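You operate a simulated robot arm through the tools that you are given. There is no shell and no other tool.

Carry out the task below with a simulated robot arm. There is one attempt and no reset: what you move stays moved.

TASK
Pile some things up. At the end: the red beans tin from the trestle top is on the striped mat top, with the jam jar from there on top of it and the white salt shaker on top of that; the white flowerpot is on the pink plate; whatever was shut is shut again. Leave all else as you found it, and nothing knocked over. Set down upright: beans tin, white flowerpot.

Only the result counts: the job must be done as asked and must still hold three seconds after the hand-in. Knocking over, shifting, dropping, spilling or breaking anything else fails it.

THE ROBOT
A 6-joint arm with a two-finger parallel gripper, fixed in place. Base frame: the origin is at the foot of the arm, x ahead of it, y to its left, z up; the work surface is at about z = 0. Readings come in mm, degrees, newtons and seconds.
With the tool pointing down near the work surface it reaches from about 180 to 460 mm from the base axis. Its first joint turns from -70.0 to 70.0 degrees. Payload 1.9 kg.
The TCP is the grasp point between the finger pads, 23 mm short of the fingertips. In the tool frame z runs along the fingers and y along their closing line. Largest opening 94 mm; finger width 38, thickness 10; the body of the gripper, 54 by 96 mm, starts 39 mm behind the TCP.
Orientation is told as [roll, pitch, yaw] about the base's x, y, z axes, in that order, counted from this pose: with the fingers straight down and closing along the base's y, the tool's x points along the base's -x, its y along +y and its z along -z.

THE INTERFACE
- The arm moves only by the tool play_rows. Its arguments are lists of equal length, an entry for each row: "jaw": the gripper command, from -1 (fully open) to 1 (shut), values between in proportion; "xyz": the shift along the tool's x, y, z in units of 20 mm (1.0 is 20 mm), a list of three; "rot": the turn, a rotation vector about the tool's x, y, z in units of 4 degrees (1.0 is 4 degrees), a list of three. In form: {"jaw": [jaw, ...], "xyz": [[tx, ty, tz], ...], "rot": [[ax, ay, az], ...]}. A call has 1 to 20 rows; each row shifts and turns the commanded pose from where the row before left it, along the tool's axes as they then stand. A call with a number of a shift or a turn outside -1 to 1 is refused whole. A row lasts 0.2 s, in which the tool goes at most 50 mm and 8.6 degrees; a call with a longer step from one row to the next is refused whole, and so is a gripper value outside its range. Where a pose cannot be reached the arm comes as near as it can. A force on the tool above 40 N (or 10 N above the force at the start of the call, whichever is more), or a blocked arm, ends the call early, and 0.2 s more pass. The fingers move at their own pace (about 108 mm/s each) and stop on an object; they squeeze with about 21 N. The grip force told is the motor's: it shows also when the fingers shut on nothing. Time passes only in rows, and 0.2 s behind the last, so rows that do not move let the fingers close. The reply holds the time, the measured pose of the TCP, the force on the tool along the base axes, the opening and the grip force, in the units named above and with some noise, with the torque about the TCP (base axes, N m) and any sound that the robot's microphone picked up.
- Cameras (640 x 400 px; columns grow to the right, rows downward): "scene" is fixed at [39.3, 331.5, 384.2]; the picture's right is [-0.82, -0.58, 0.00], its down [-0.50, 0.71, -0.49] and it looks along [0.29, -0.40, -0.87] (base axes); focal length 214 px, centre (320, 200). "wrist" rides on the gripper at [86, 16, -74] in the tool frame; the picture's right is [-0.18, 0.98, 0.00], its down [-0.58, -0.11, -0.81] and it looks along [-0.79, -0.15, 0.59] (tool axes); focal length 243 px, centre (320, 200). There is no depth. A picture from a camera that has moved, and an enlarged one, comes with that camera's place and axes in the base frame and with its lens. The place of the scene camera against the robot may be out by one fixed shift of up to 12 mm in any direction.
- camera(camera): a new picture of that camera. It takes no simulated time.
- enlarge(camera, box): a new picture of the part [left, top, right, bottom] of that camera's present view, enlarged. It takes no simulated time.
- job_done(): hands the job in; it is judged then, once.

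Nothing tells you positions but the pictures and the camera data. Unless the task says otherwise, let go and move clear before handing in.

The tools are called as a command line: name --argument value ..., lists and objects as JSON in quotes. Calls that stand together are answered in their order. play_rows: Moves the arm, as the interface text tells. Its arguments: {"type":"object","properties":{"jaw":{"type":"array","items":{"type":"number"}},"xyz":{"type":"array","items":{"type":"array","items":{"type":"number"}}},"rot":{"type":"array","items":{"type":"array","items":{"type":"number"}}}},"required":["jaw","xyz","rot"]} The other tools are called the same way: camera (camera) takes a picture; enlarge (camera, box) takes an enlarged picture of a part of a camera's view; job_done () hands the job in.

At the start:

```text
t: 0.0
position: [255.8, -25.6, 363.6]
ee_rot: [-0.1, 0.0, 0.0]
contact_force: [-0.4, 0.2, -0.2]
torque: [0.01, 0.01, 0.02]
grip_width: 93.6
gripper_force: 0.1
```

scene: 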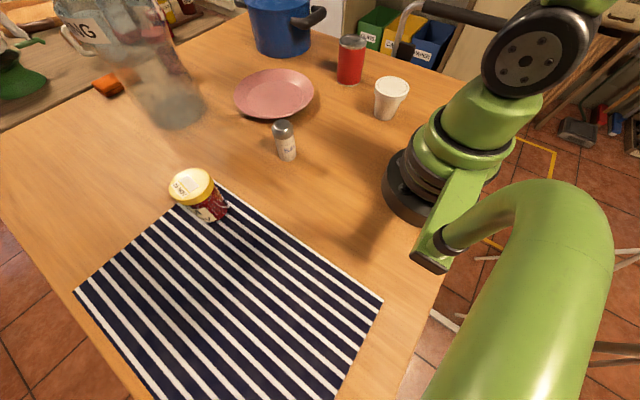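
wrist: 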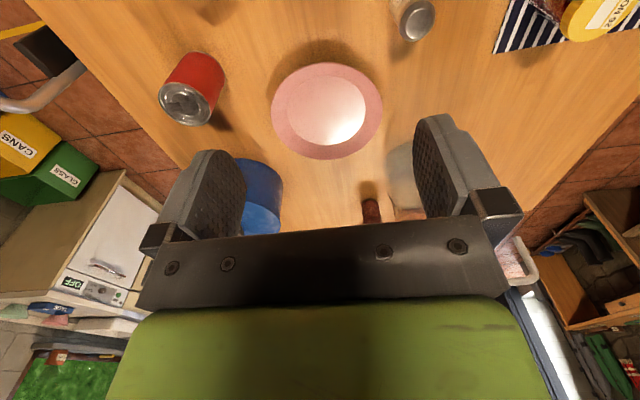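

I see a table with a striped mat, jam jar on the mat's edge, salt shaker, pink plate, white flowerpot, red tin, and a blue pot. I'll look closer at everything before moving.

enlarge --camera "scene" --box '[220, 0, 460, 150]'

enlarge --camera "scene" --box '[60, 80, 300, 230]'

enlarge --camera "scene" --box '[60, 180, 400, 400]'

enlarge --camera "scene" --box '[0, 0, 240, 150]'

enlarge --camera "wrist" --box '[140, 0, 460, 200]'

```text
2.67 times, centred on (340, 75) of scene
camera zoom: at [39.3, 331.5, 384.2], right [-0.82, -0.58, 0.0], down [-0.5, 0.71, -0.49], along [0.29, -0.4, -0.87], focal length 572 px, centre (267, 533)
```

zoom: 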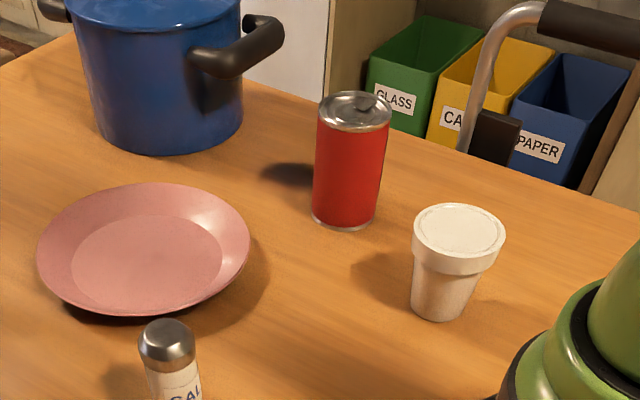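

```text
2.67 times, centred on (180, 155) of scene
camera zoom: at [39.3, 331.5, 384.2], right [-0.82, -0.58, 0.0], down [-0.5, 0.71, -0.49], along [0.29, -0.4, -0.87], focal length 572 px, centre (693, 320)
```

zoom: 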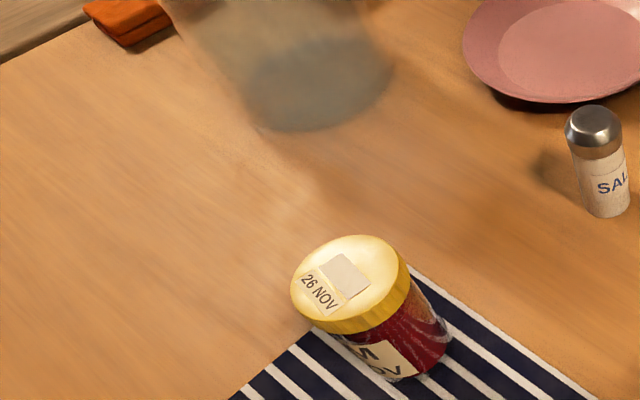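

```text
1.82 times, centred on (230, 290) of scene
camera zoom: at [39.3, 331.5, 384.2], right [-0.82, -0.58, 0.0], down [-0.5, 0.71, -0.49], along [0.29, -0.4, -0.87], focal length 390 px, centre (484, 36)
```

zoom: 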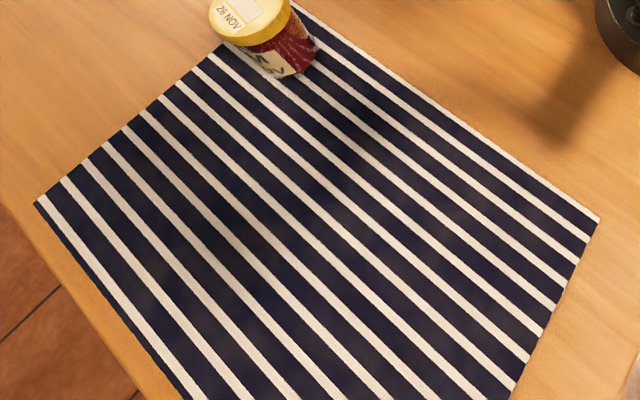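

```text
2.67 times, centred on (120, 75) of scene
camera zoom: at [39.3, 331.5, 384.2], right [-0.82, -0.58, 0.0], down [-0.5, 0.71, -0.49], along [0.29, -0.4, -0.87], focal length 572 px, centre (853, 533)
```

zoom: 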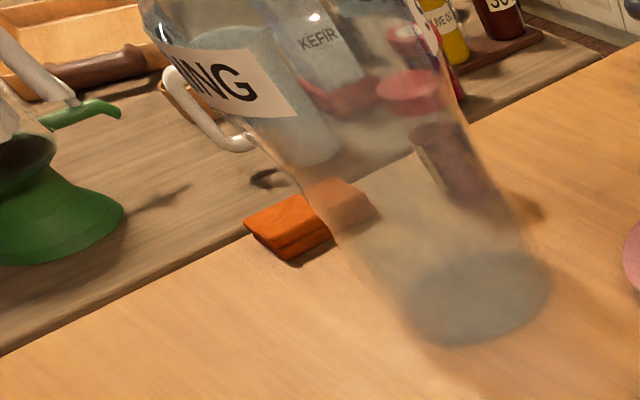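

```text
2.00 times, centred on (300, 100) of wrist
camera zoom: at [168.3, -8.5, 440.1], right [0.18, 0.98, 0.0], down [0.58, -0.11, 0.81], along [0.79, -0.15, -0.59], focal length 485 px, centre (360, 400)
```

zoom: 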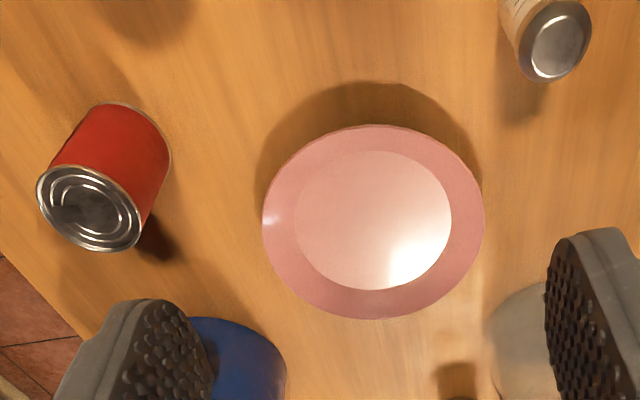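

The scene shows: red tin near (330,-235), flowerpot near (175,-155), plate centre near (448,-47), salt shaker near (295,100), jam jar near (333,294) on the mat. I'll first hover over the flowerpot to refine its position with the wrist camera.

play_rows --jaw '[-1, -1, -1, -1, -1, -1, -1, -1, -1]' --xyz '[[0.5, -0.8, 0.6], [0.5, -0.8, 0.6], [0.5, -0.8, 0.6], [0.5, -0.8, 0.6], [0.5, -0.8, 0.6], [0.5, -0.8, 0.6], [0.5, -0.8, 0.6], [0.5, -0.8, 0.6], [0, 0, 0]]' --rot '[[0, 0, 0], [0, 0, 0], [0, 0, 0], [0, 0, 0], [0, 0, 0], [0, 0, 0], [0, 0, 0], [0, 0, 0], [0, 0, 0]]'

camera --camera "wrist"

camera --camera "scene"

```text
t: 2.0
position: [173.6, -151.9, 266.1]
ee_rot: [-0.1, 0.0, 0.0]
contact_force: [0.7, 0.4, 0.0]
torque: [-0.02, -0.03, 0.02]
grip_width: 94.1
gripper_force: 0.0
```

```text
taken
camera wrist: at [88.4, -136.6, 342.5], right [0.18, 0.98, 0.0], down [0.58, -0.11, 0.81], along [0.79, -0.15, -0.59], focal length 243 px, centre (320, 200)
```

wrist: 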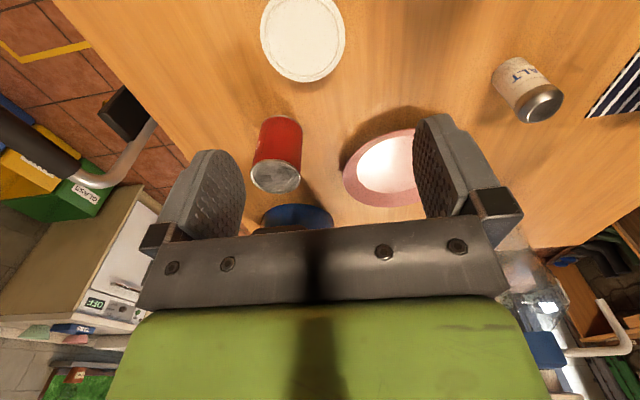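

```text
taken
```

scene: 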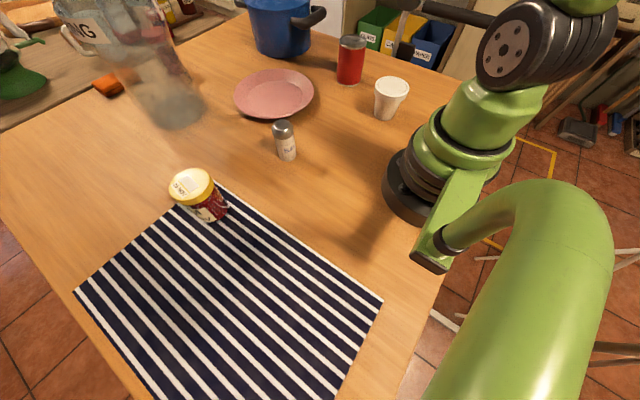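

The pot's rim centre works out near (180,-170) from the wrist view; I'll shift over it and drop to a closer hover to check alignment.

play_rows --jaw '[-1, -1, -1, -1, -1, -1, -1]' --xyz '[[-0.05, -0.15, 0.9], [-0.05, -0.15, 0.9], [-0.05, -0.15, 0.9], [-0.05, -0.15, 0.9], [-0.05, -0.15, 0.9], [-0.05, -0.15, 0.9], [0, 0, 0]]' --rot '[[0, 0, 0], [0, 0, 0], [0, 0, 0], [0, 0, 0], [0, 0, 0], [0, 0, 0], [0, 0, 0]]'

camera --camera "wrist"

enlarge --camera "wrist" --box '[200, 0, 440, 150]'

camera --camera "scene"

```text
t: 3.6
position: [180.3, -170.1, 161.1]
ee_rot: [0.0, 0.0, 0.0]
contact_force: [0.4, -0.6, -0.4]
torque: [-0.03, 0.03, -0.04]
grip_width: 94.0
gripper_force: 0.1
```

```text
taken
camera wrist: at [94.2, -153.7, 237.2], right [0.18, 0.98, 0.0], down [0.58, -0.11, 0.81], along [0.79, -0.15, -0.59], focal length 243 px, centre (320, 200)
```

wrist: 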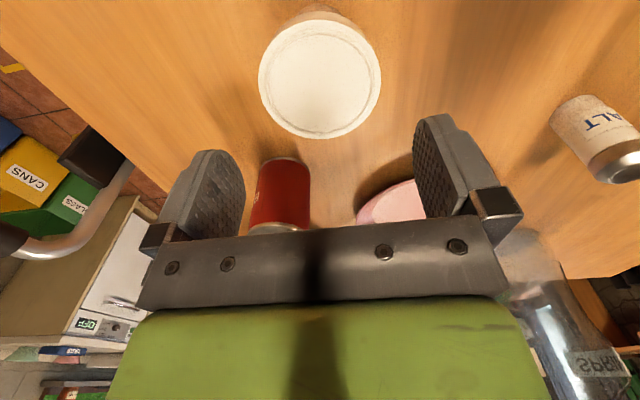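

```text
2.67 times, centred on (320, 75) of wrist
camera zoom: at [94.2, -153.7, 237.2], right [0.18, 0.98, 0.0], down [0.58, -0.11, 0.81], along [0.79, -0.15, -0.59], focal length 647 px, centre (320, 533)
```

zoom: 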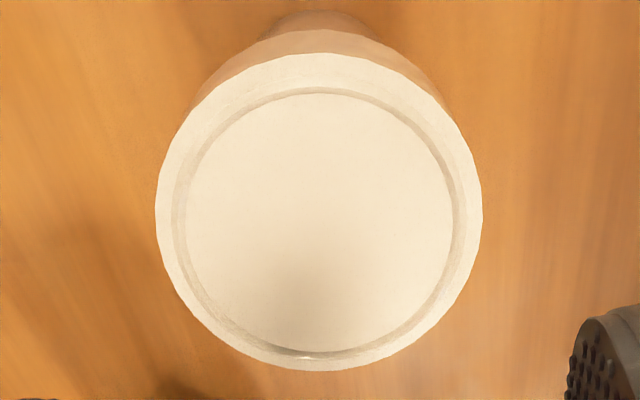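

```text
taken
```

scene: 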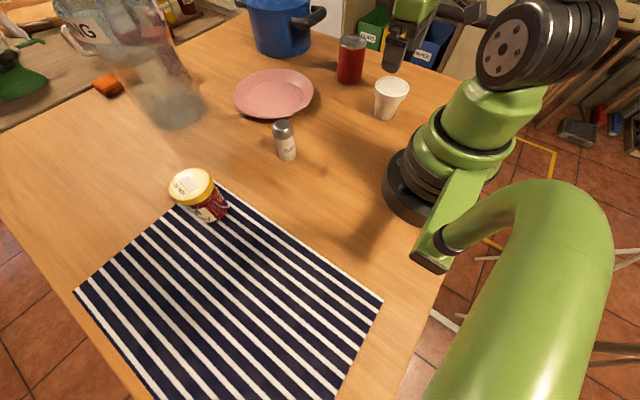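

The pot rim is centred laterally between the fingers (about 82 mm wide vs 94 mm opening). I'll lower partway and check again before gripping.

play_rows --jaw '[-1, -1, -1, -1]' --xyz '[[0.05, 0, 0.9], [0.05, 0, 0.9], [0, 0, 0.9], [0, 0, 0]]' --rot '[[0, 0, 0], [0, 0, 0], [0, 0, 0], [0, 0, 0]]'

camera --camera "wrist"

enlarge --camera "scene" --box '[300, 0, 460, 140]'

```text
t: 4.6
position: [178.2, -171.1, 106.4]
ee_rot: [0.1, 0.0, 0.0]
contact_force: [-0.1, 0.9, 0.3]
torque: [0.0, 0.01, -0.03]
grip_width: 94.1
gripper_force: 0.1
```

```text
taken
camera wrist: at [92.1, -155.3, 183.6], right [0.18, 0.98, 0.0], down [0.58, -0.11, 0.81], along [0.79, -0.15, -0.59], focal length 243 px, centre (320, 200)
```

wrist: 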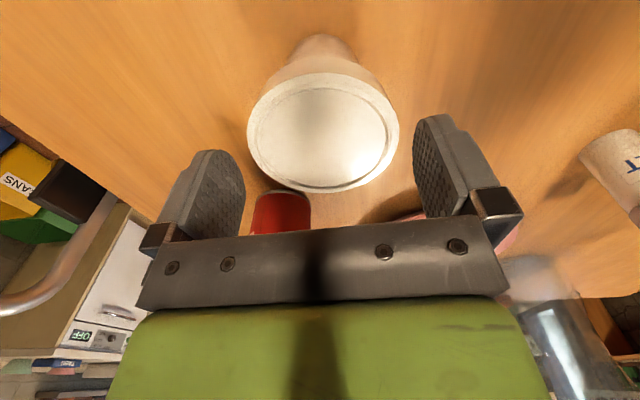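

```text
2.86 times, centred on (380, 70) of scene
camera zoom: at [39.3, 331.5, 384.2], right [-0.82, -0.58, 0.0], down [-0.5, 0.71, -0.49], along [0.29, -0.4, -0.87], focal length 613 px, centre (149, 571)
```

zoom: 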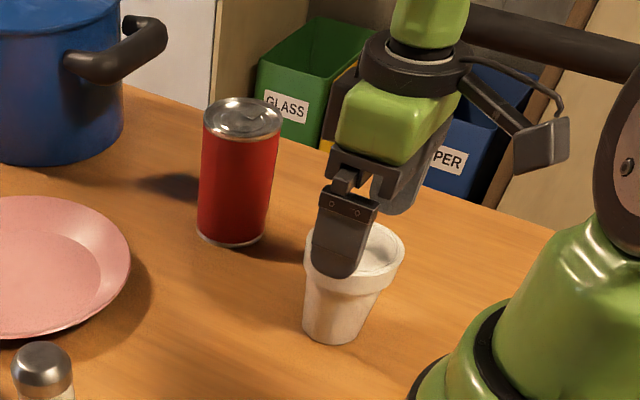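

Pot is centred within ~2 mm; small correction, then lower to the rim and close.

play_rows --jaw '[-1, -1, -1, -1, -1]' --xyz '[[0.1, 0.09, 0.3], [0, 0, 0.6], [0, 0, 0.6], [0, 0, 0.6], [0, 0, 0]]' --rot '[[0, 0, 0], [0, 0, 0], [0, 0, 0], [0, 0, 0], [0, 0, 0]]'

camera --camera "wrist"

enlarge --camera "scene" --box '[300, 0, 460, 140]'

```text
t: 5.8
position: [175.1, -168.1, 64.9]
ee_rot: [0.0, 0.0, 0.0]
contact_force: [-0.6, -0.1, -0.6]
torque: [0.03, 0.0, -0.01]
grip_width: 93.8
gripper_force: 0.1
```

```text
taken
camera wrist: at [90.4, -151.9, 140.8], right [0.18, 0.98, 0.0], down [0.58, -0.11, 0.81], along [0.79, -0.15, -0.59], focal length 243 px, centre (320, 200)
```

wrist: 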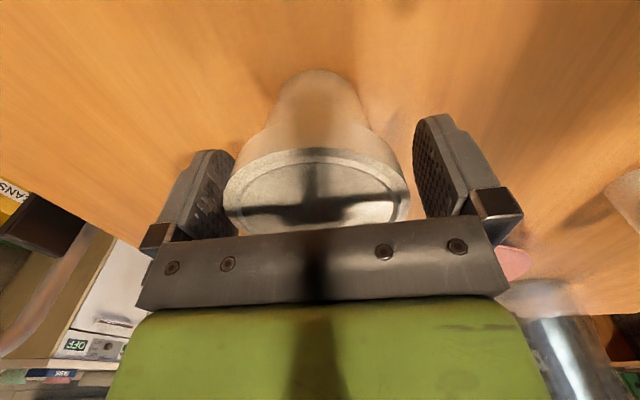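

```text
2.86 times, centred on (380, 70) of scene
camera zoom: at [39.3, 331.5, 384.2], right [-0.82, -0.58, 0.0], down [-0.5, 0.71, -0.49], along [0.29, -0.4, -0.87], focal length 613 px, centre (149, 571)
```

zoom: 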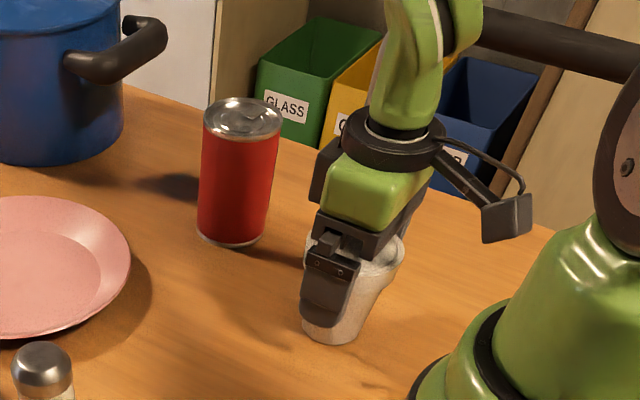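

The fingers straddle the rim. Closing the gripper now.

play_rows --jaw '[1, 1, 1, 1]' --xyz '[[0, 0, 0], [0, 0, 0], [0, 0, 0], [0, 0, 0]]' --rot '[[0, 0, 0], [0, 0, 0], [0, 0, 0], [0, 0, 0]]'

camera --camera "wrist"

```text
t: 6.8
position: [176.0, -168.6, 64.1]
ee_rot: [0.0, -0.1, 0.0]
contact_force: [1.0, -0.8, 0.2]
torque: [-0.01, -0.02, -0.03]
grip_width: 72.7
gripper_force: 20.8
```

```text
taken
camera wrist: at [90.4, -152.0, 140.9], right [0.18, 0.98, 0.0], down [0.58, -0.11, 0.81], along [0.79, -0.15, -0.59], focal length 243 px, centre (320, 200)
```

wrist: 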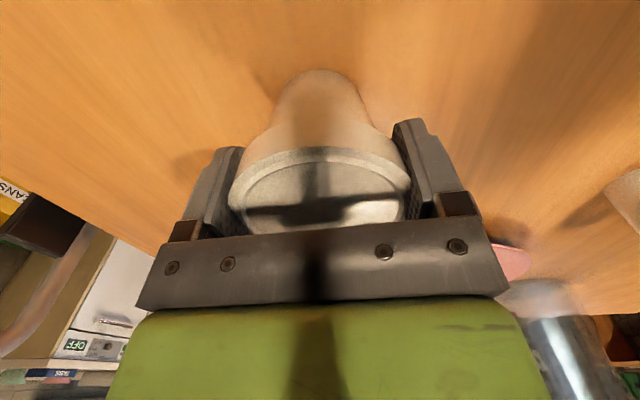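

Gripped at 72.7 mm with 21 N. Lifting straight up.

play_rows --jaw '[1, 1, 1, 1, 1, 1, 1, 1, 1]' --xyz '[[0, 0, -0.3], [0, 0, -0.6], [0, 0, -0.9], [0, 0, -0.9], [0, 0, -0.9], [0, 0, -0.9], [0, 0, -0.9], [0, 0, -0.9], [0, 0, 0]]' --rot '[[0, 0, 0], [0, 0, 0], [0, 0, 0], [0, 0, 0], [0, 0, 0], [0, 0, 0], [0, 0, 0], [0, 0, 0], [0, 0, 0]]'

camera --camera "wrist"

camera --camera "scene"

```text
t: 8.8
position: [176.2, -168.6, 187.7]
ee_rot: [0.0, 0.0, -0.1]
contact_force: [-0.2, 0.4, -1.3]
torque: [-0.02, 0.01, 0.0]
grip_width: 72.6
gripper_force: 21.0
```

```text
taken
camera wrist: at [90.8, -151.5, 265.1], right [0.18, 0.98, 0.0], down [0.58, -0.11, 0.81], along [0.79, -0.15, -0.59], focal length 243 px, centre (320, 200)
```

wrist: 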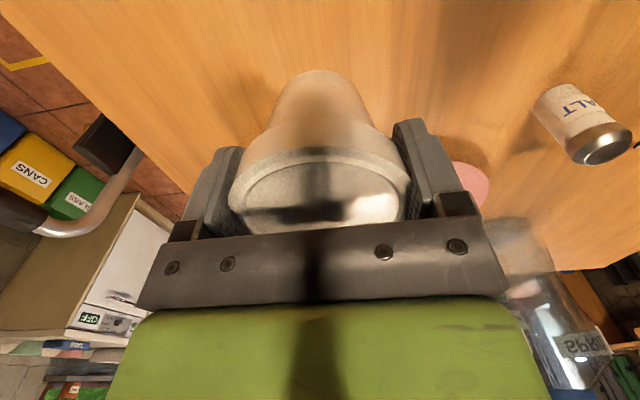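

```text
taken
```

scene: 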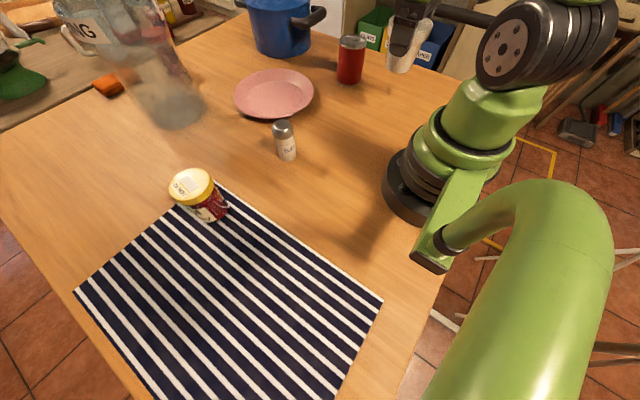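

Pot is held steadily. Moving it high over the plate at about (425,-48).

play_rows --jaw '[1, 1, 1, 1, 1, 1, 1, 1, 1, 1, 1, 1, 1, 1, 1]' --xyz '[[-0.5, 0.24, 0], [-0.9, 0.43, 0], [-0.9, 0.43, 0], [-0.9, 0.43, 0], [-0.9, 0.43, 0], [-0.9, 0.43, 0], [-0.9, 0.43, 0], [-0.9, 0.43, 0], [-0.9, 0.43, 0], [-0.9, 0.43, 0], [-0.9, 0.43, 0], [-0.9, 0.43, 0], [-0.9, 0.43, 0], [-0.9, 0.43, 0], [-0.3, 0.18, 0]]' --rot '[[0, 0, 0], [0, 0, 0], [0, 0, 0], [0, 0, 0], [0, 0, 0], [0, 0, 0], [0, 0, 0], [0, 0, 0], [0, 0, 0], [0, 0, 0], [0, 0, 0], [0, 0, 0], [0, 0, 0], [0, 0, 0], [0, 0, 0]]'

camera --camera "wrist"

camera --camera "scene"

```text
t: 12.0
position: [427.2, -47.5, 190.3]
ee_rot: [0.0, 0.0, 0.0]
contact_force: [0.4, -0.4, -1.6]
torque: [-0.01, 0.01, 0.0]
grip_width: 72.7
gripper_force: 21.0
```

```text
taken
camera wrist: at [340.8, -31.8, 266.7], right [0.18, 0.98, 0.0], down [0.58, -0.11, 0.81], along [0.79, -0.15, -0.59], focal length 243 px, centre (320, 200)
```

wrist: 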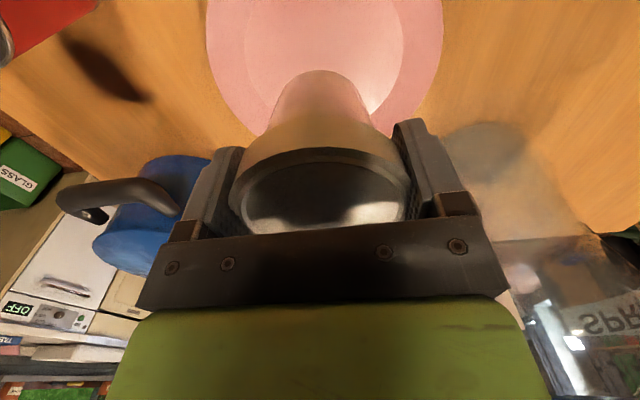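

```text
taken
```

scene: 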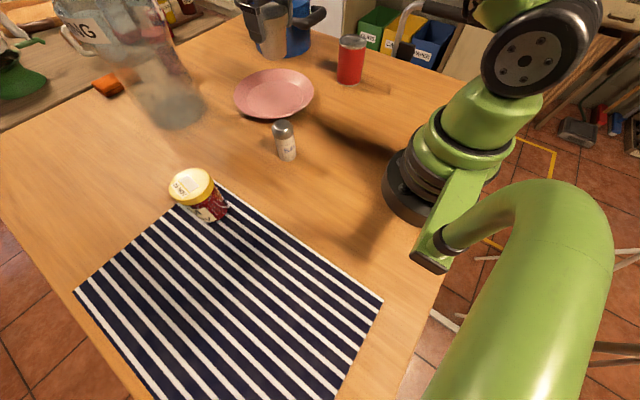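

The pot is laterally centred over the plate's flat part. Lowering to just above the plate.

play_rows --jaw '[1, 1, 1, 1, 1, 1, 1]' --xyz '[[0, 0, 0.9], [0, 0, 0.9], [0, 0, 0.9], [0, 0, 0.9], [0, 0, 0.9], [0, 0, 0.6], [0, 0, 0]]' --rot '[[0, 0, 0], [0, 0, 0], [0, 0, 0], [0, 0, 0], [0, 0, 0], [0, 0, 0], [0, 0, 0]]'

camera --camera "wrist"

enlarge --camera "scene" --box '[200, 0, 360, 140]'

```text
t: 13.6
position: [426.5, -48.2, 87.7]
ee_rot: [0.0, 0.0, 0.0]
contact_force: [0.4, 0.5, -1.7]
torque: [-0.01, 0.01, -0.01]
grip_width: 72.6
gripper_force: 20.4
```

```text
taken
camera wrist: at [340.7, -31.6, 163.7], right [0.18, 0.98, 0.0], down [0.58, -0.11, 0.81], along [0.79, -0.15, -0.59], focal length 243 px, centre (320, 200)
```

wrist: 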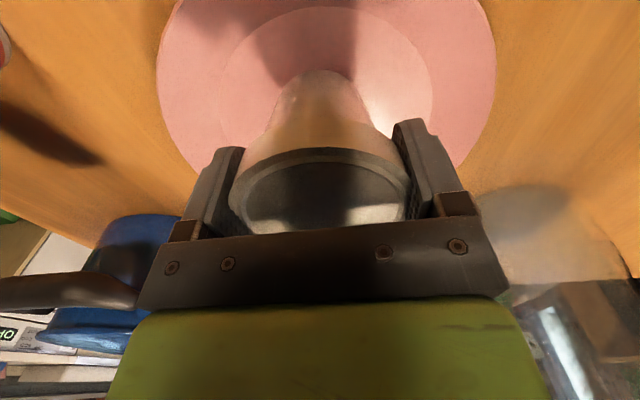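

```text
2.86 times, centred on (280, 70) of scene
camera zoom: at [39.3, 331.5, 384.2], right [-0.82, -0.58, 0.0], down [-0.5, 0.71, -0.49], along [0.29, -0.4, -0.87], focal length 613 px, centre (434, 571)
```

zoom: 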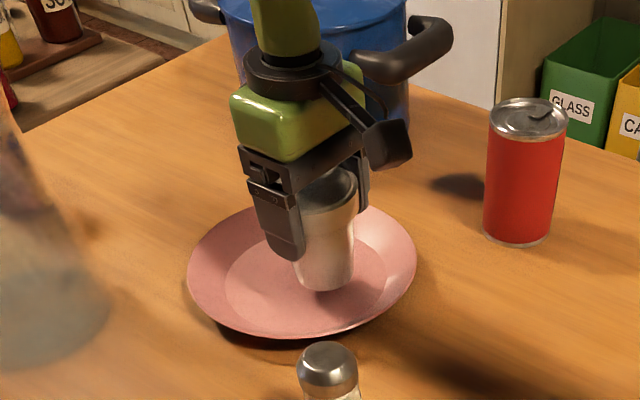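

Now lowering slowly toward contact with the plate.

play_rows --jaw '[1, 1, 1, 1]' --xyz '[[0, 0, 0.2], [0, 0, 0.2], [0, 0, 0.2], [0, 0, 0]]' --rot '[[0, 0, 0], [0, 0, 0], [0, 0, 0], [0, 0, 0]]'

enlarge --camera "scene" --box '[240, 50, 320, 120]'

```text
t: 14.6
position: [426.6, -47.8, 74.8]
ee_rot: [0.1, 0.0, 0.0]
contact_force: [0.9, 0.3, -1.1]
torque: [0.05, 0.0, 0.0]
grip_width: 72.2
gripper_force: 21.1
```

```text
5.71 times, centred on (280, 85) of scene
camera zoom: at [39.3, 331.5, 384.2], right [-0.82, -0.58, 0.0], down [-0.5, 0.71, -0.49], along [0.29, -0.4, -0.87], focal length 1226 px, centre (549, 857)
```

zoom: 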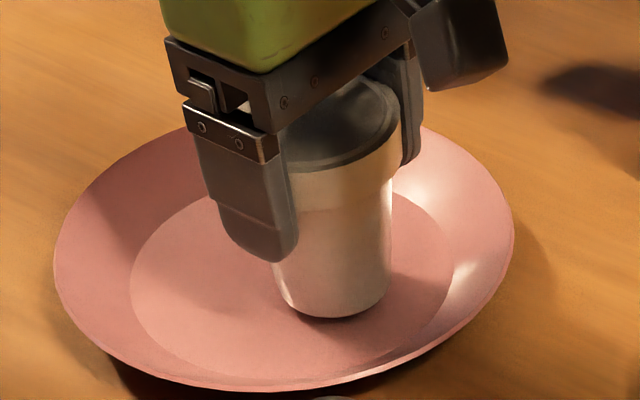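

play_rows --jaw '[1, 1, 1]' --xyz '[[0, 0, 0.1], [0, 0, 0.08], [0, 0, 0]]' --rot '[[0, 0, 0], [0, 0, 0], [0, 0, 0]]'

enlarge --camera "scene" --box '[240, 50, 320, 120]'

```text
t: 15.4
position: [427.6, -48.0, 72.4]
ee_rot: [0.0, 0.1, 0.0]
contact_force: [-0.5, -0.4, -1.2]
torque: [-0.03, 0.01, 0.03]
grip_width: 72.6
gripper_force: 21.3
```

```text
5.71 times, centred on (280, 85) of scene
camera zoom: at [39.3, 331.5, 384.2], right [-0.82, -0.58, 0.0], down [-0.5, 0.71, -0.49], along [0.29, -0.4, -0.87], focal length 1226 px, centre (549, 857)
```

zoom: 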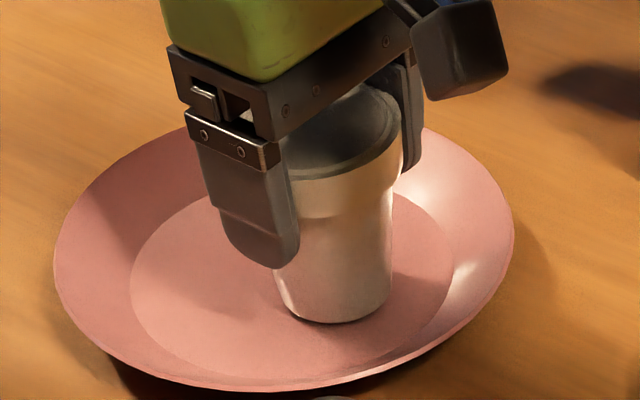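

No contact yet; continuing down in ~1–2 mm steps.

play_rows --jaw '[1, 1, 1]' --xyz '[[0, 0, 0.06], [0, 0, 0.06], [0, 0, 0]]' --rot '[[0, 0, 0], [0, 0, 0], [0, 0, 0]]'

enlarge --camera "scene" --box '[240, 50, 320, 120]'

```text
t: 16.2
position: [427.0, -48.8, 70.3]
ee_rot: [0.0, -0.1, 0.0]
contact_force: [-0.5, -1.2, 9.6]
torque: [0.19, 0.09, 0.02]
grip_width: 72.6
gripper_force: 20.7
```

```text
5.71 times, centred on (280, 85) of scene
camera zoom: at [39.2, 331.5, 384.2], right [-0.82, -0.58, 0.0], down [-0.5, 0.71, -0.49], along [0.29, -0.4, -0.87], focal length 1226 px, centre (549, 857)
```

zoom: 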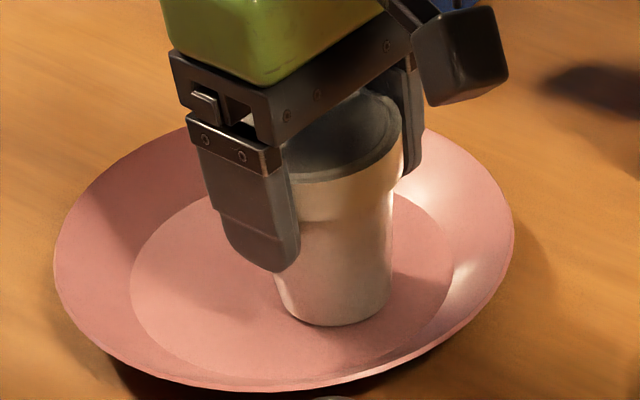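

Contact with the plate (about 10 N). Easing slightly and releasing.

play_rows --jaw '[1, 0.4, -0.5, -1, -1]' --xyz '[[0, 0, -0.03], [0, 0, 0], [0, 0, 0], [0, 0, 0], [0, 0, 0]]' --rot '[[0, 0, 0], [0, 0, 0], [0, 0, 0], [0, 0, 0], [0, 0, 0]]'

enlarge --camera "scene" --box '[240, 50, 320, 120]'

camera --camera "wrist"

```text
t: 17.4
position: [426.7, -49.6, 69.3]
ee_rot: [-0.1, -0.1, 0.0]
contact_force: [-0.6, -0.3, 0.8]
torque: [-0.04, 0.05, 0.02]
grip_width: 94.1
gripper_force: 0.1
```

```text
5.71 times, centred on (280, 85) of scene
camera zoom: at [39.3, 331.5, 384.2], right [-0.82, -0.58, 0.0], down [-0.5, 0.71, -0.49], along [0.29, -0.4, -0.87], focal length 1226 px, centre (549, 857)
```

zoom: 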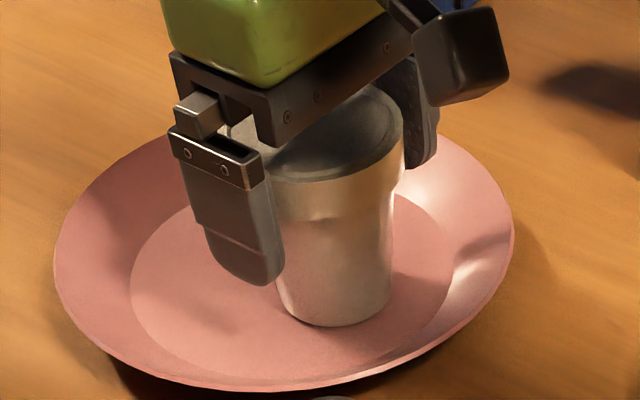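

```text
taken
camera wrist: at [340.8, -32.8, 146.4], right [0.18, 0.98, 0.0], down [0.58, -0.11, 0.81], along [0.79, -0.15, -0.59], focal length 243 px, centre (320, 200)
```

wrist: 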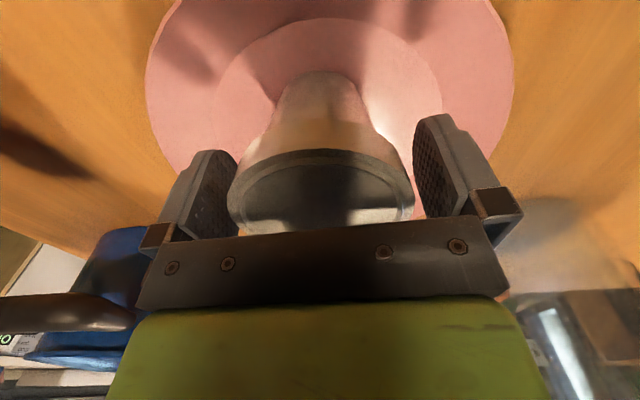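

Pot is standing on the plate, fingers clear. Lifting straight up and then moving to hover over the red tin.

play_rows --jaw '[-1, -1, -1, -1, -1, -1, -1, -1, -1, -1, -1, -1, -1, -1, -1, -1, -1, -1]' --xyz '[[0, 0, -0.3], [0, 0, -0.9], [0, 0, -0.9], [0, 0, -0.9], [0, 0, -0.9], [0, 0, -0.9], [0, 0, -0.9], [0.45, -0.95, -0.3], [0.45, -0.95, -0.3], [0.45, -0.95, -0.3], [0.45, -0.95, -0.3], [0.45, -0.95, -0.3], [0.45, -0.95, 0], [0.45, -0.95, 0], [0.45, -0.95, 0], [0.45, -0.95, 0], [0, -0.3, 0], [0, 0, 0]]' --rot '[[0, 0, 0], [0, 0, 0], [0, 0, 0], [0, 0, 0], [0, 0, 0], [0, 0, 0], [0, 0, 0], [0, 0, 0], [0, 0, 0], [0, 0, 0], [0, 0, 0], [0, 0, 0], [0, 0, 0], [0, 0, 0], [0, 0, 0], [0, 0, 0], [0, 0, 0], [0, 0, 0]]'

camera --camera "wrist"

camera --camera "scene"

```text
t: 21.2
position: [345.1, -225.9, 214.0]
ee_rot: [0.0, 0.0, 0.0]
contact_force: [0.2, -0.1, 0.4]
torque: [0.01, 0.0, 0.0]
grip_width: 93.9
gripper_force: 0.0
```

```text
taken
camera wrist: at [259.5, -209.8, 290.6], right [0.18, 0.98, 0.0], down [0.58, -0.11, 0.81], along [0.79, -0.15, -0.59], focal length 243 px, centre (320, 200)
```

wrist: 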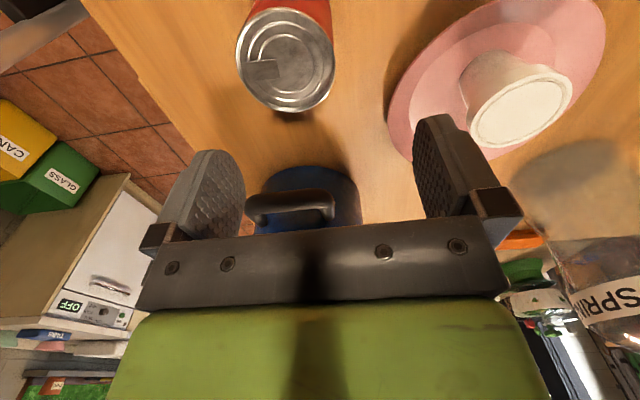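

```text
taken
```

scene: 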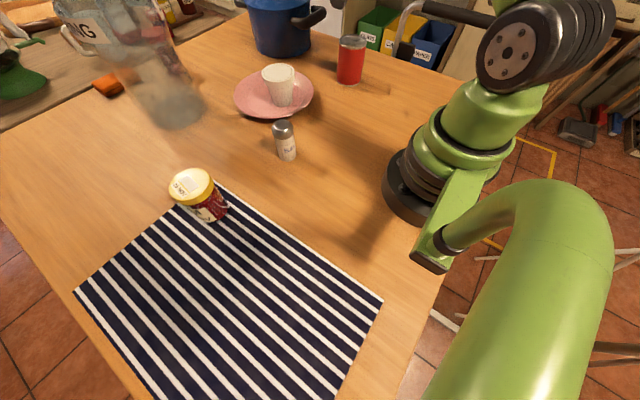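

Tin top appears at about (333,-247), height ~110. Moving over it and lowering to just above.

play_rows --jaw '[-1, -1, -1, -1, -1]' --xyz '[[0.3, -0.55, 0], [0.3, -0.55, 0.8], [0, 0, 0.9], [0, 0, 0.9], [0, 0, 0]]' --rot '[[0, 0, 0], [0, 0, 0], [0, 0, 0], [0, 0, 0], [0, 0, 0]]'

camera --camera "wrist"

enlarge --camera "scene" --box '[230, 0, 430, 125]'

```text
t: 22.4
position: [331.7, -246.8, 161.6]
ee_rot: [0.0, -0.1, 0.0]
contact_force: [-0.1, 0.4, 0.9]
torque: [0.0, -0.02, -0.01]
grip_width: 94.3
gripper_force: 0.0
```

```text
taken
camera wrist: at [247.1, -231.3, 238.3], right [0.18, 0.98, 0.0], down [0.58, -0.11, 0.81], along [0.79, -0.15, -0.59], focal length 243 px, centre (320, 200)
```

wrist: 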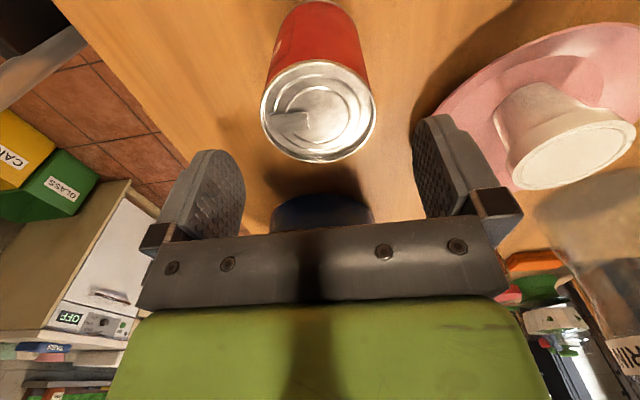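

```text
3.20 times, centred on (330, 62) of scene
camera zoom: at [39.3, 331.5, 384.2], right [-0.82, -0.58, 0.0], down [-0.5, 0.71, -0.49], along [0.29, -0.4, -0.87], focal length 686 px, centre (288, 640)
```

zoom: 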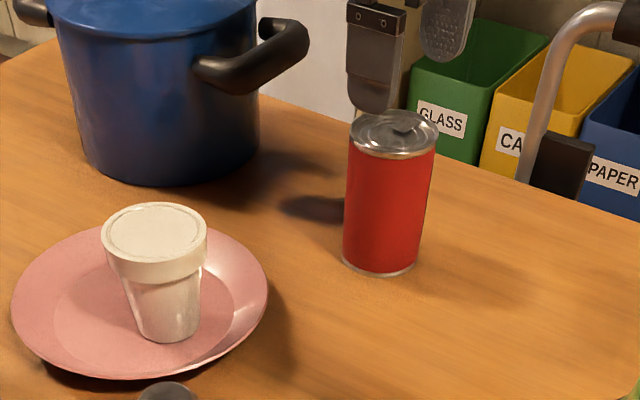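

Well aligned over the tin. Descending to grasp height (TCP ~80).

play_rows --jaw '[-1, -1, -1, -1, -1, -1, -1]' --xyz '[[0, -0.03, 0.8], [0, 0, 0.8], [0, 0, 0.8], [0, 0, 0.8], [0, 0, 0.5], [0, 0, 0.4], [0, 0, 0]]' --rot '[[0, 0, 0], [0, 0, 0], [0, 0, 0], [0, 0, 0], [0, 0, 0], [0, 0, 0], [0, 0, 0]]'

camera --camera "wrist"

enlarge --camera "scene" --box '[230, 0, 430, 125]'

```text
t: 24.0
position: [332.8, -248.0, 80.0]
ee_rot: [0.0, 0.0, 0.0]
contact_force: [0.0, 0.9, 0.5]
torque: [-0.01, 0.01, 0.0]
grip_width: 94.0
gripper_force: 0.1
```

```text
taken
camera wrist: at [247.1, -232.0, 156.3], right [0.18, 0.98, 0.0], down [0.58, -0.11, 0.81], along [0.79, -0.15, -0.59], focal length 243 px, centre (320, 200)
```

wrist: 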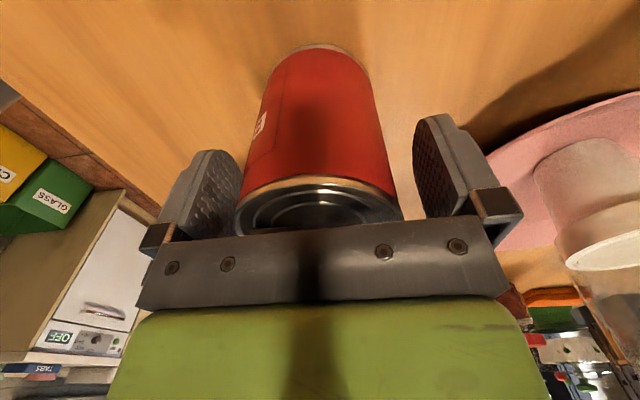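

```text
3.20 times, centred on (330, 62) of scene
camera zoom: at [39.3, 331.5, 384.2], right [-0.82, -0.58, 0.0], down [-0.5, 0.71, -0.49], along [0.29, -0.4, -0.87], focal length 686 px, centre (288, 640)
```

zoom: 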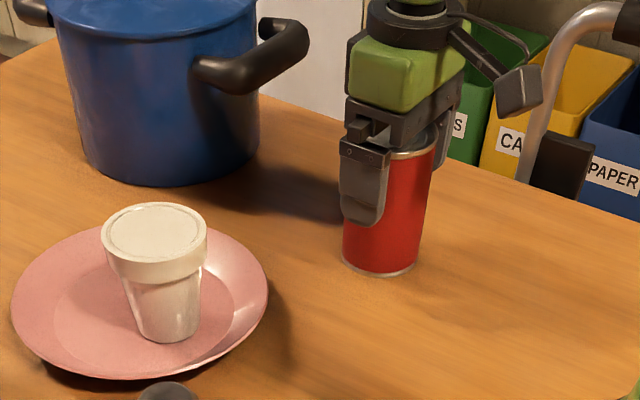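

Tin sits centred between the fingers. Closing and then lifting a little.

play_rows --jaw '[0.3, 1, 1, 1, 1]' --xyz '[[0, 0, 0], [0, 0, 0], [0, 0, 0], [0, 0, 0], [0, 0, 0]]' --rot '[[0, 0, 0], [0, 0, 0], [0, 0, 0], [0, 0, 0], [0, 0, 0]]'

camera --camera "wrist"

```text
t: 25.2
position: [333.1, -248.6, 79.7]
ee_rot: [0.1, 0.1, 0.0]
contact_force: [1.0, -0.9, -0.7]
torque: [-0.04, -0.09, -0.05]
grip_width: 73.1
gripper_force: 20.6
```

```text
taken
camera wrist: at [247.0, -232.0, 156.4], right [0.18, 0.98, 0.0], down [0.58, -0.11, 0.81], along [0.79, -0.15, -0.59], focal length 243 px, centre (320, 200)
```

wrist: 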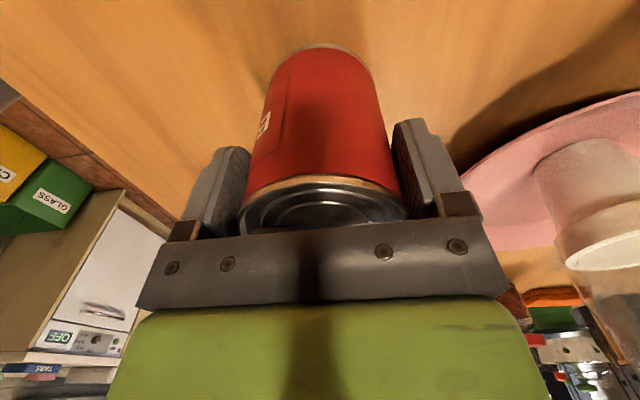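

Gripped the tin at 73 mm. Lifting to a safe height, then starting to carry it left.

play_rows --jaw '[1, 1, 1, 1, 1, 1, 1, 1, 1, 1, 1]' --xyz '[[0, 0, -0.2], [0, 0, -0.5], [0, 0, -0.8], [0, 0, -0.9], [0, 0, -0.9], [0, 0, -0.9], [0, 0, -0.9], [0, 0, -0.9], [0, 0, -0.9], [0, 0, -0.6], [0, 0, 0]]' --rot '[[0, 0, 0], [0, 0, 0], [0, 0, 0], [0, 0, 0], [0, 0, 0], [0, 0, 0], [0, 0, 0], [0, 0, 0], [0, 0, 0], [0, 0, 0], [0, 0, 0]]'

camera --camera "wrist"

camera --camera "scene"

```text
t: 27.6
position: [332.9, -248.2, 232.0]
ee_rot: [0.1, 0.0, 0.0]
contact_force: [0.3, 0.1, -4.4]
torque: [0.0, 0.05, 0.0]
grip_width: 73.2
gripper_force: 21.3
```

```text
taken
camera wrist: at [247.2, -231.8, 307.9], right [0.18, 0.98, 0.0], down [0.58, -0.11, 0.81], along [0.79, -0.15, -0.59], focal length 243 px, centre (320, 200)
```

wrist: 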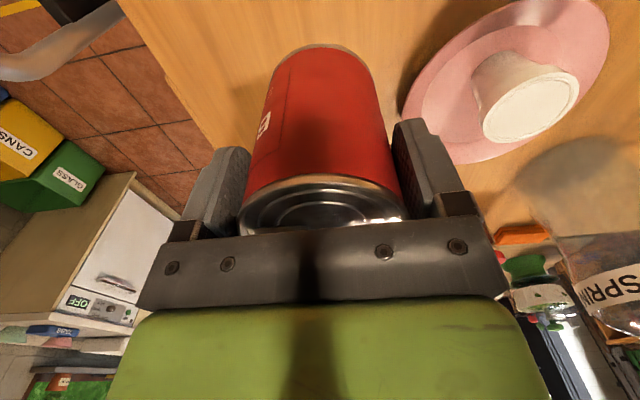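

```text
taken
```

scene: 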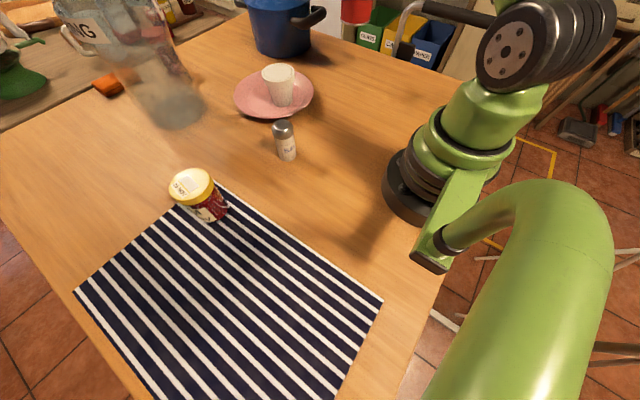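

Tin lifted. Carrying it leftward over the table at tin-bottom height ~150 mm, above everything in the way.

play_rows --jaw '[1, 1, 1, 1, 1, 1, 1, 1, 1, 1, 1, 1, 1, 1, 1, 1, 1, 1, 1, 1]' --xyz '[[0.1, 0.4, 0], [0.2, 0.93, 0], [0.2, 0.93, 0], [0.2, 0.93, 0], [0.2, 0.93, 0], [0.2, 0.93, 0], [0.2, 0.93, 0], [0.2, 0.93, 0], [0.2, 0.93, 0], [0.2, 0.93, 0], [0.2, 0.93, 0], [0.2, 0.93, 0], [0.2, 0.93, 0], [0.2, 0.93, 0], [0.2, 0.93, 0], [0.2, 0.93, 0], [0.2, 0.93, 0], [0.2, 0.93, 0], [0.2, 0.93, 0], [0.1, 0.4, 0]]' --rot '[[0, 0, 0], [0, 0, 0], [0, 0, 0], [0, 0, 0], [0, 0, 0], [0, 0, 0], [0, 0, 0], [0, 0, 0], [0, 0, 0], [0, 0, 0], [0, 0, 0], [0, 0, 0], [0, 0, 0], [0, 0, 0], [0, 0, 0], [0, 0, 0], [0, 0, 0], [0, 0, 0], [0, 0, 0], [0, 0, 0]]'

camera --camera "wrist"

camera --camera "scene"

```text
t: 31.8
position: [256.6, 103.1, 230.6]
ee_rot: [-0.1, 0.0, 0.0]
contact_force: [-0.1, 1.0, -4.3]
torque: [0.01, 0.02, -0.01]
grip_width: 73.0
gripper_force: 21.1
```

```text
taken
camera wrist: at [171.2, 119.8, 307.6], right [0.18, 0.98, 0.0], down [0.58, -0.11, 0.81], along [0.79, -0.15, -0.59], focal length 243 px, centre (320, 200)
```

wrist: 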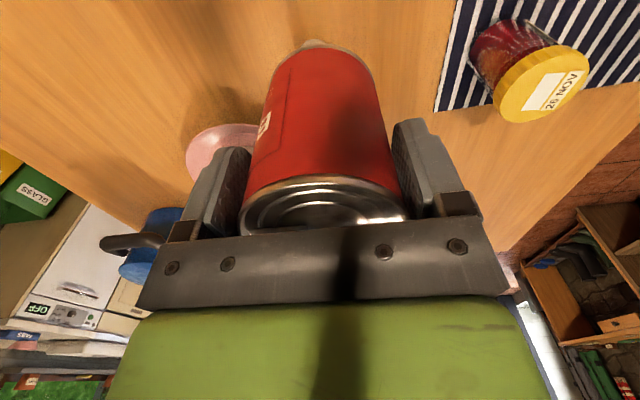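

```text
taken
```

scene: 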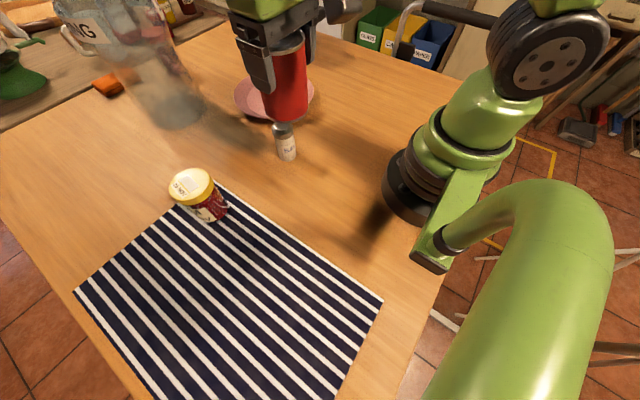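

enlarge --camera "wrist" --box '[400, 0, 640, 150]'

```text
2.67 times, centred on (520, 75) of wrist
camera zoom: at [171.2, 119.8, 307.6], right [0.18, 0.98, 0.0], down [0.58, -0.11, 0.81], along [0.79, -0.15, -0.59], focal length 647 px, centre (-213, 533)
```

zoom: 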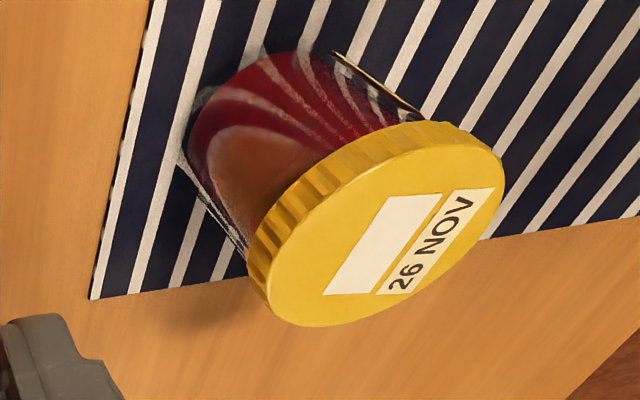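

The mat's near edge is at about y≈245 and the jar sits near (323,298). I'll carry the tin on to about (205,312) over the mat, well clear of the jar.

play_rows --jaw '[1, 1, 1, 1, 1, 1, 1, 1, 1, 1, 1, 1, 1, 1]' --xyz '[[0.1, 0.4, 0], [0.2, 0.85, 0], [0.2, 0.85, 0], [0.2, 0.85, 0], [0.2, 0.85, 0], [0.2, 0.85, 0], [0.2, 0.85, 0], [0.2, 0.85, 0], [0.2, 0.85, 0], [0.2, 0.85, 0], [0.2, 0.85, 0], [0.2, 0.85, 0], [0.2, 0.7, 0], [0, 0, 0]]' --rot '[[0, 0, 0], [0, 0, 0], [0, 0, 0], [0, 0, 0], [0, 0, 0], [0, 0, 0], [0, 0, 0], [0, 0, 0], [0, 0, 0], [0, 0, 0], [0, 0, 0], [0, 0, 0], [0, 0, 0], [0, 0, 0]]'

camera --camera "wrist"

camera --camera "scene"

```text
t: 34.8
position: [206.7, 312.4, 230.4]
ee_rot: [0.0, 0.0, 0.1]
contact_force: [-0.1, -0.6, -5.0]
torque: [-0.01, 0.03, 0.0]
grip_width: 73.1
gripper_force: 21.2
```

```text
taken
camera wrist: at [121.7, 328.6, 307.2], right [0.18, 0.98, 0.0], down [0.58, -0.11, 0.81], along [0.79, -0.15, -0.59], focal length 243 px, centre (320, 200)
```

wrist: 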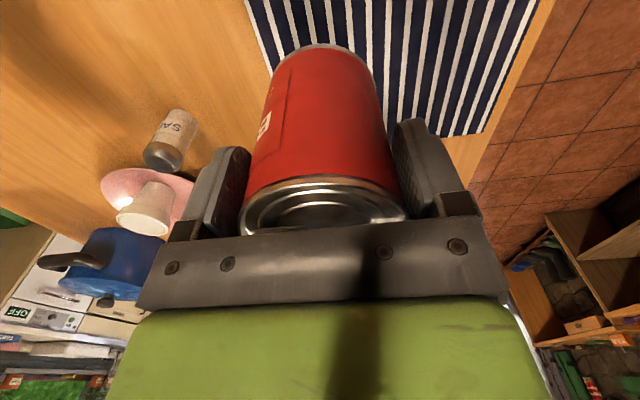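

```text
taken
```

scene: 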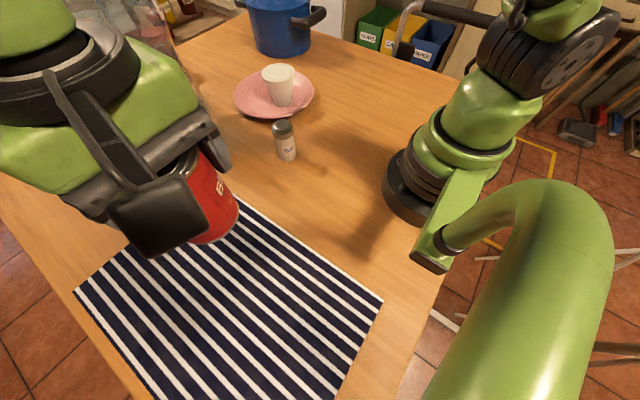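

Tin is over the mat. Lowering most of the way.

play_rows --jaw '[1, 1, 1, 1, 1, 1, 1, 1, 1, 1]' --xyz '[[0, 0, 0.4], [0, 0, 0.85], [0, 0, 0.85], [0, 0, 0.85], [0, 0, 0.85], [0, 0, 0.85], [0, 0, 0.85], [0, 0, 0.85], [0, 0, 0.5], [0, 0, 0]]' --rot '[[0, 0, 0], [0, 0, 0], [0, 0, 0], [0, 0, 0], [0, 0, 0], [0, 0, 0], [0, 0, 0], [0, 0, 0], [0, 0, 0], [0, 0, 0]]'

camera --camera "wrist"

camera --camera "scene"

```text
t: 37.0
position: [205.3, 311.7, 93.5]
ee_rot: [0.0, 0.0, 0.0]
contact_force: [-0.3, 0.7, -4.9]
torque: [0.0, 0.03, 0.02]
grip_width: 73.0
gripper_force: 20.9
```

```text
taken
camera wrist: at [120.5, 328.5, 169.8], right [0.18, 0.98, 0.0], down [0.58, -0.11, 0.81], along [0.79, -0.15, -0.59], focal length 243 px, centre (320, 200)
```

wrist: 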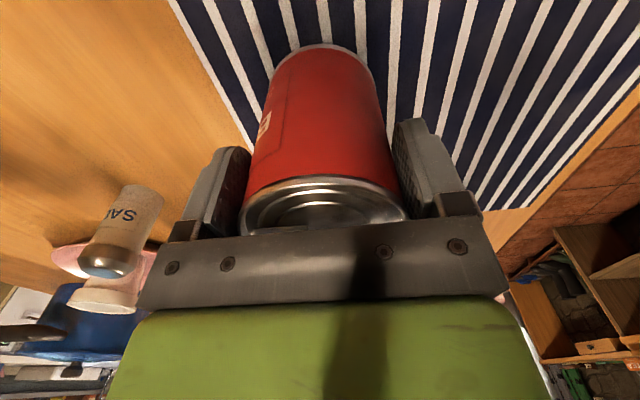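

```text
taken
```

scene: 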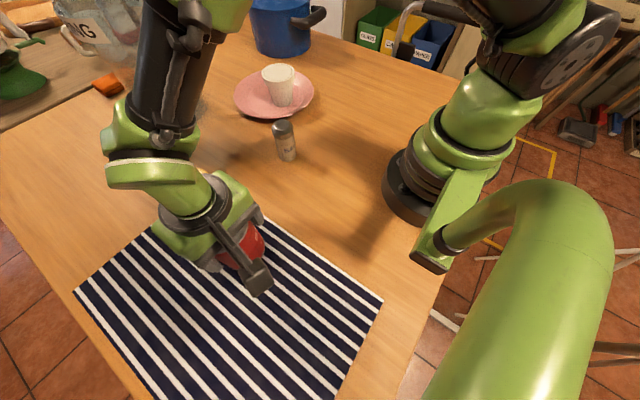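

Still free; lowering slowly until contact with the mat.

play_rows --jaw '[1, 1, 1, 1]' --xyz '[[0, 0, 0.15], [0, 0, 0.15], [0, 0, 0.1], [0, 0, 0]]' --rot '[[0, 0, 0], [0, 0, 0], [0, 0, 0], [0, 0, 0]]'

enlarge --camera "scene" --box '[80, 120, 320, 270]'

```text
t: 38.0
position: [207.5, 311.2, 85.4]
ee_rot: [-0.1, -0.1, 0.0]
contact_force: [0.8, 1.2, -4.8]
torque: [0.0, 0.02, 0.01]
grip_width: 73.0
gripper_force: 21.0
```

```text
2.67 times, centred on (200, 195) of scene
camera zoom: at [39.3, 331.5, 384.2], right [-0.82, -0.58, 0.0], down [-0.5, 0.71, -0.49], along [0.29, -0.4, -0.87], focal length 572 px, centre (640, 213)
```

zoom: 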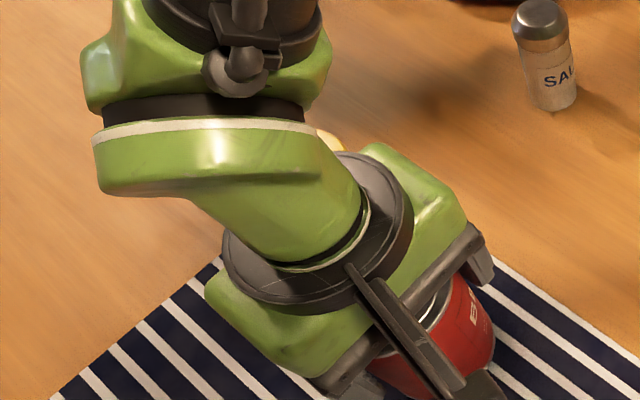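

play_rows --jaw '[1, 1, 1]' --xyz '[[0, 0, 0.07], [0, 0, 0.07], [0, 0, 0]]' --rot '[[0, 0, 0], [0, 0, 0], [0, 0, 0]]'

```text
t: 38.8
position: [207.2, 312.5, 83.5]
ee_rot: [0.1, -0.1, -0.1]
contact_force: [-2.2, -3.4, 17.3]
torque: [-0.48, -0.11, 0.05]
grip_width: 73.2
gripper_force: 21.2
```

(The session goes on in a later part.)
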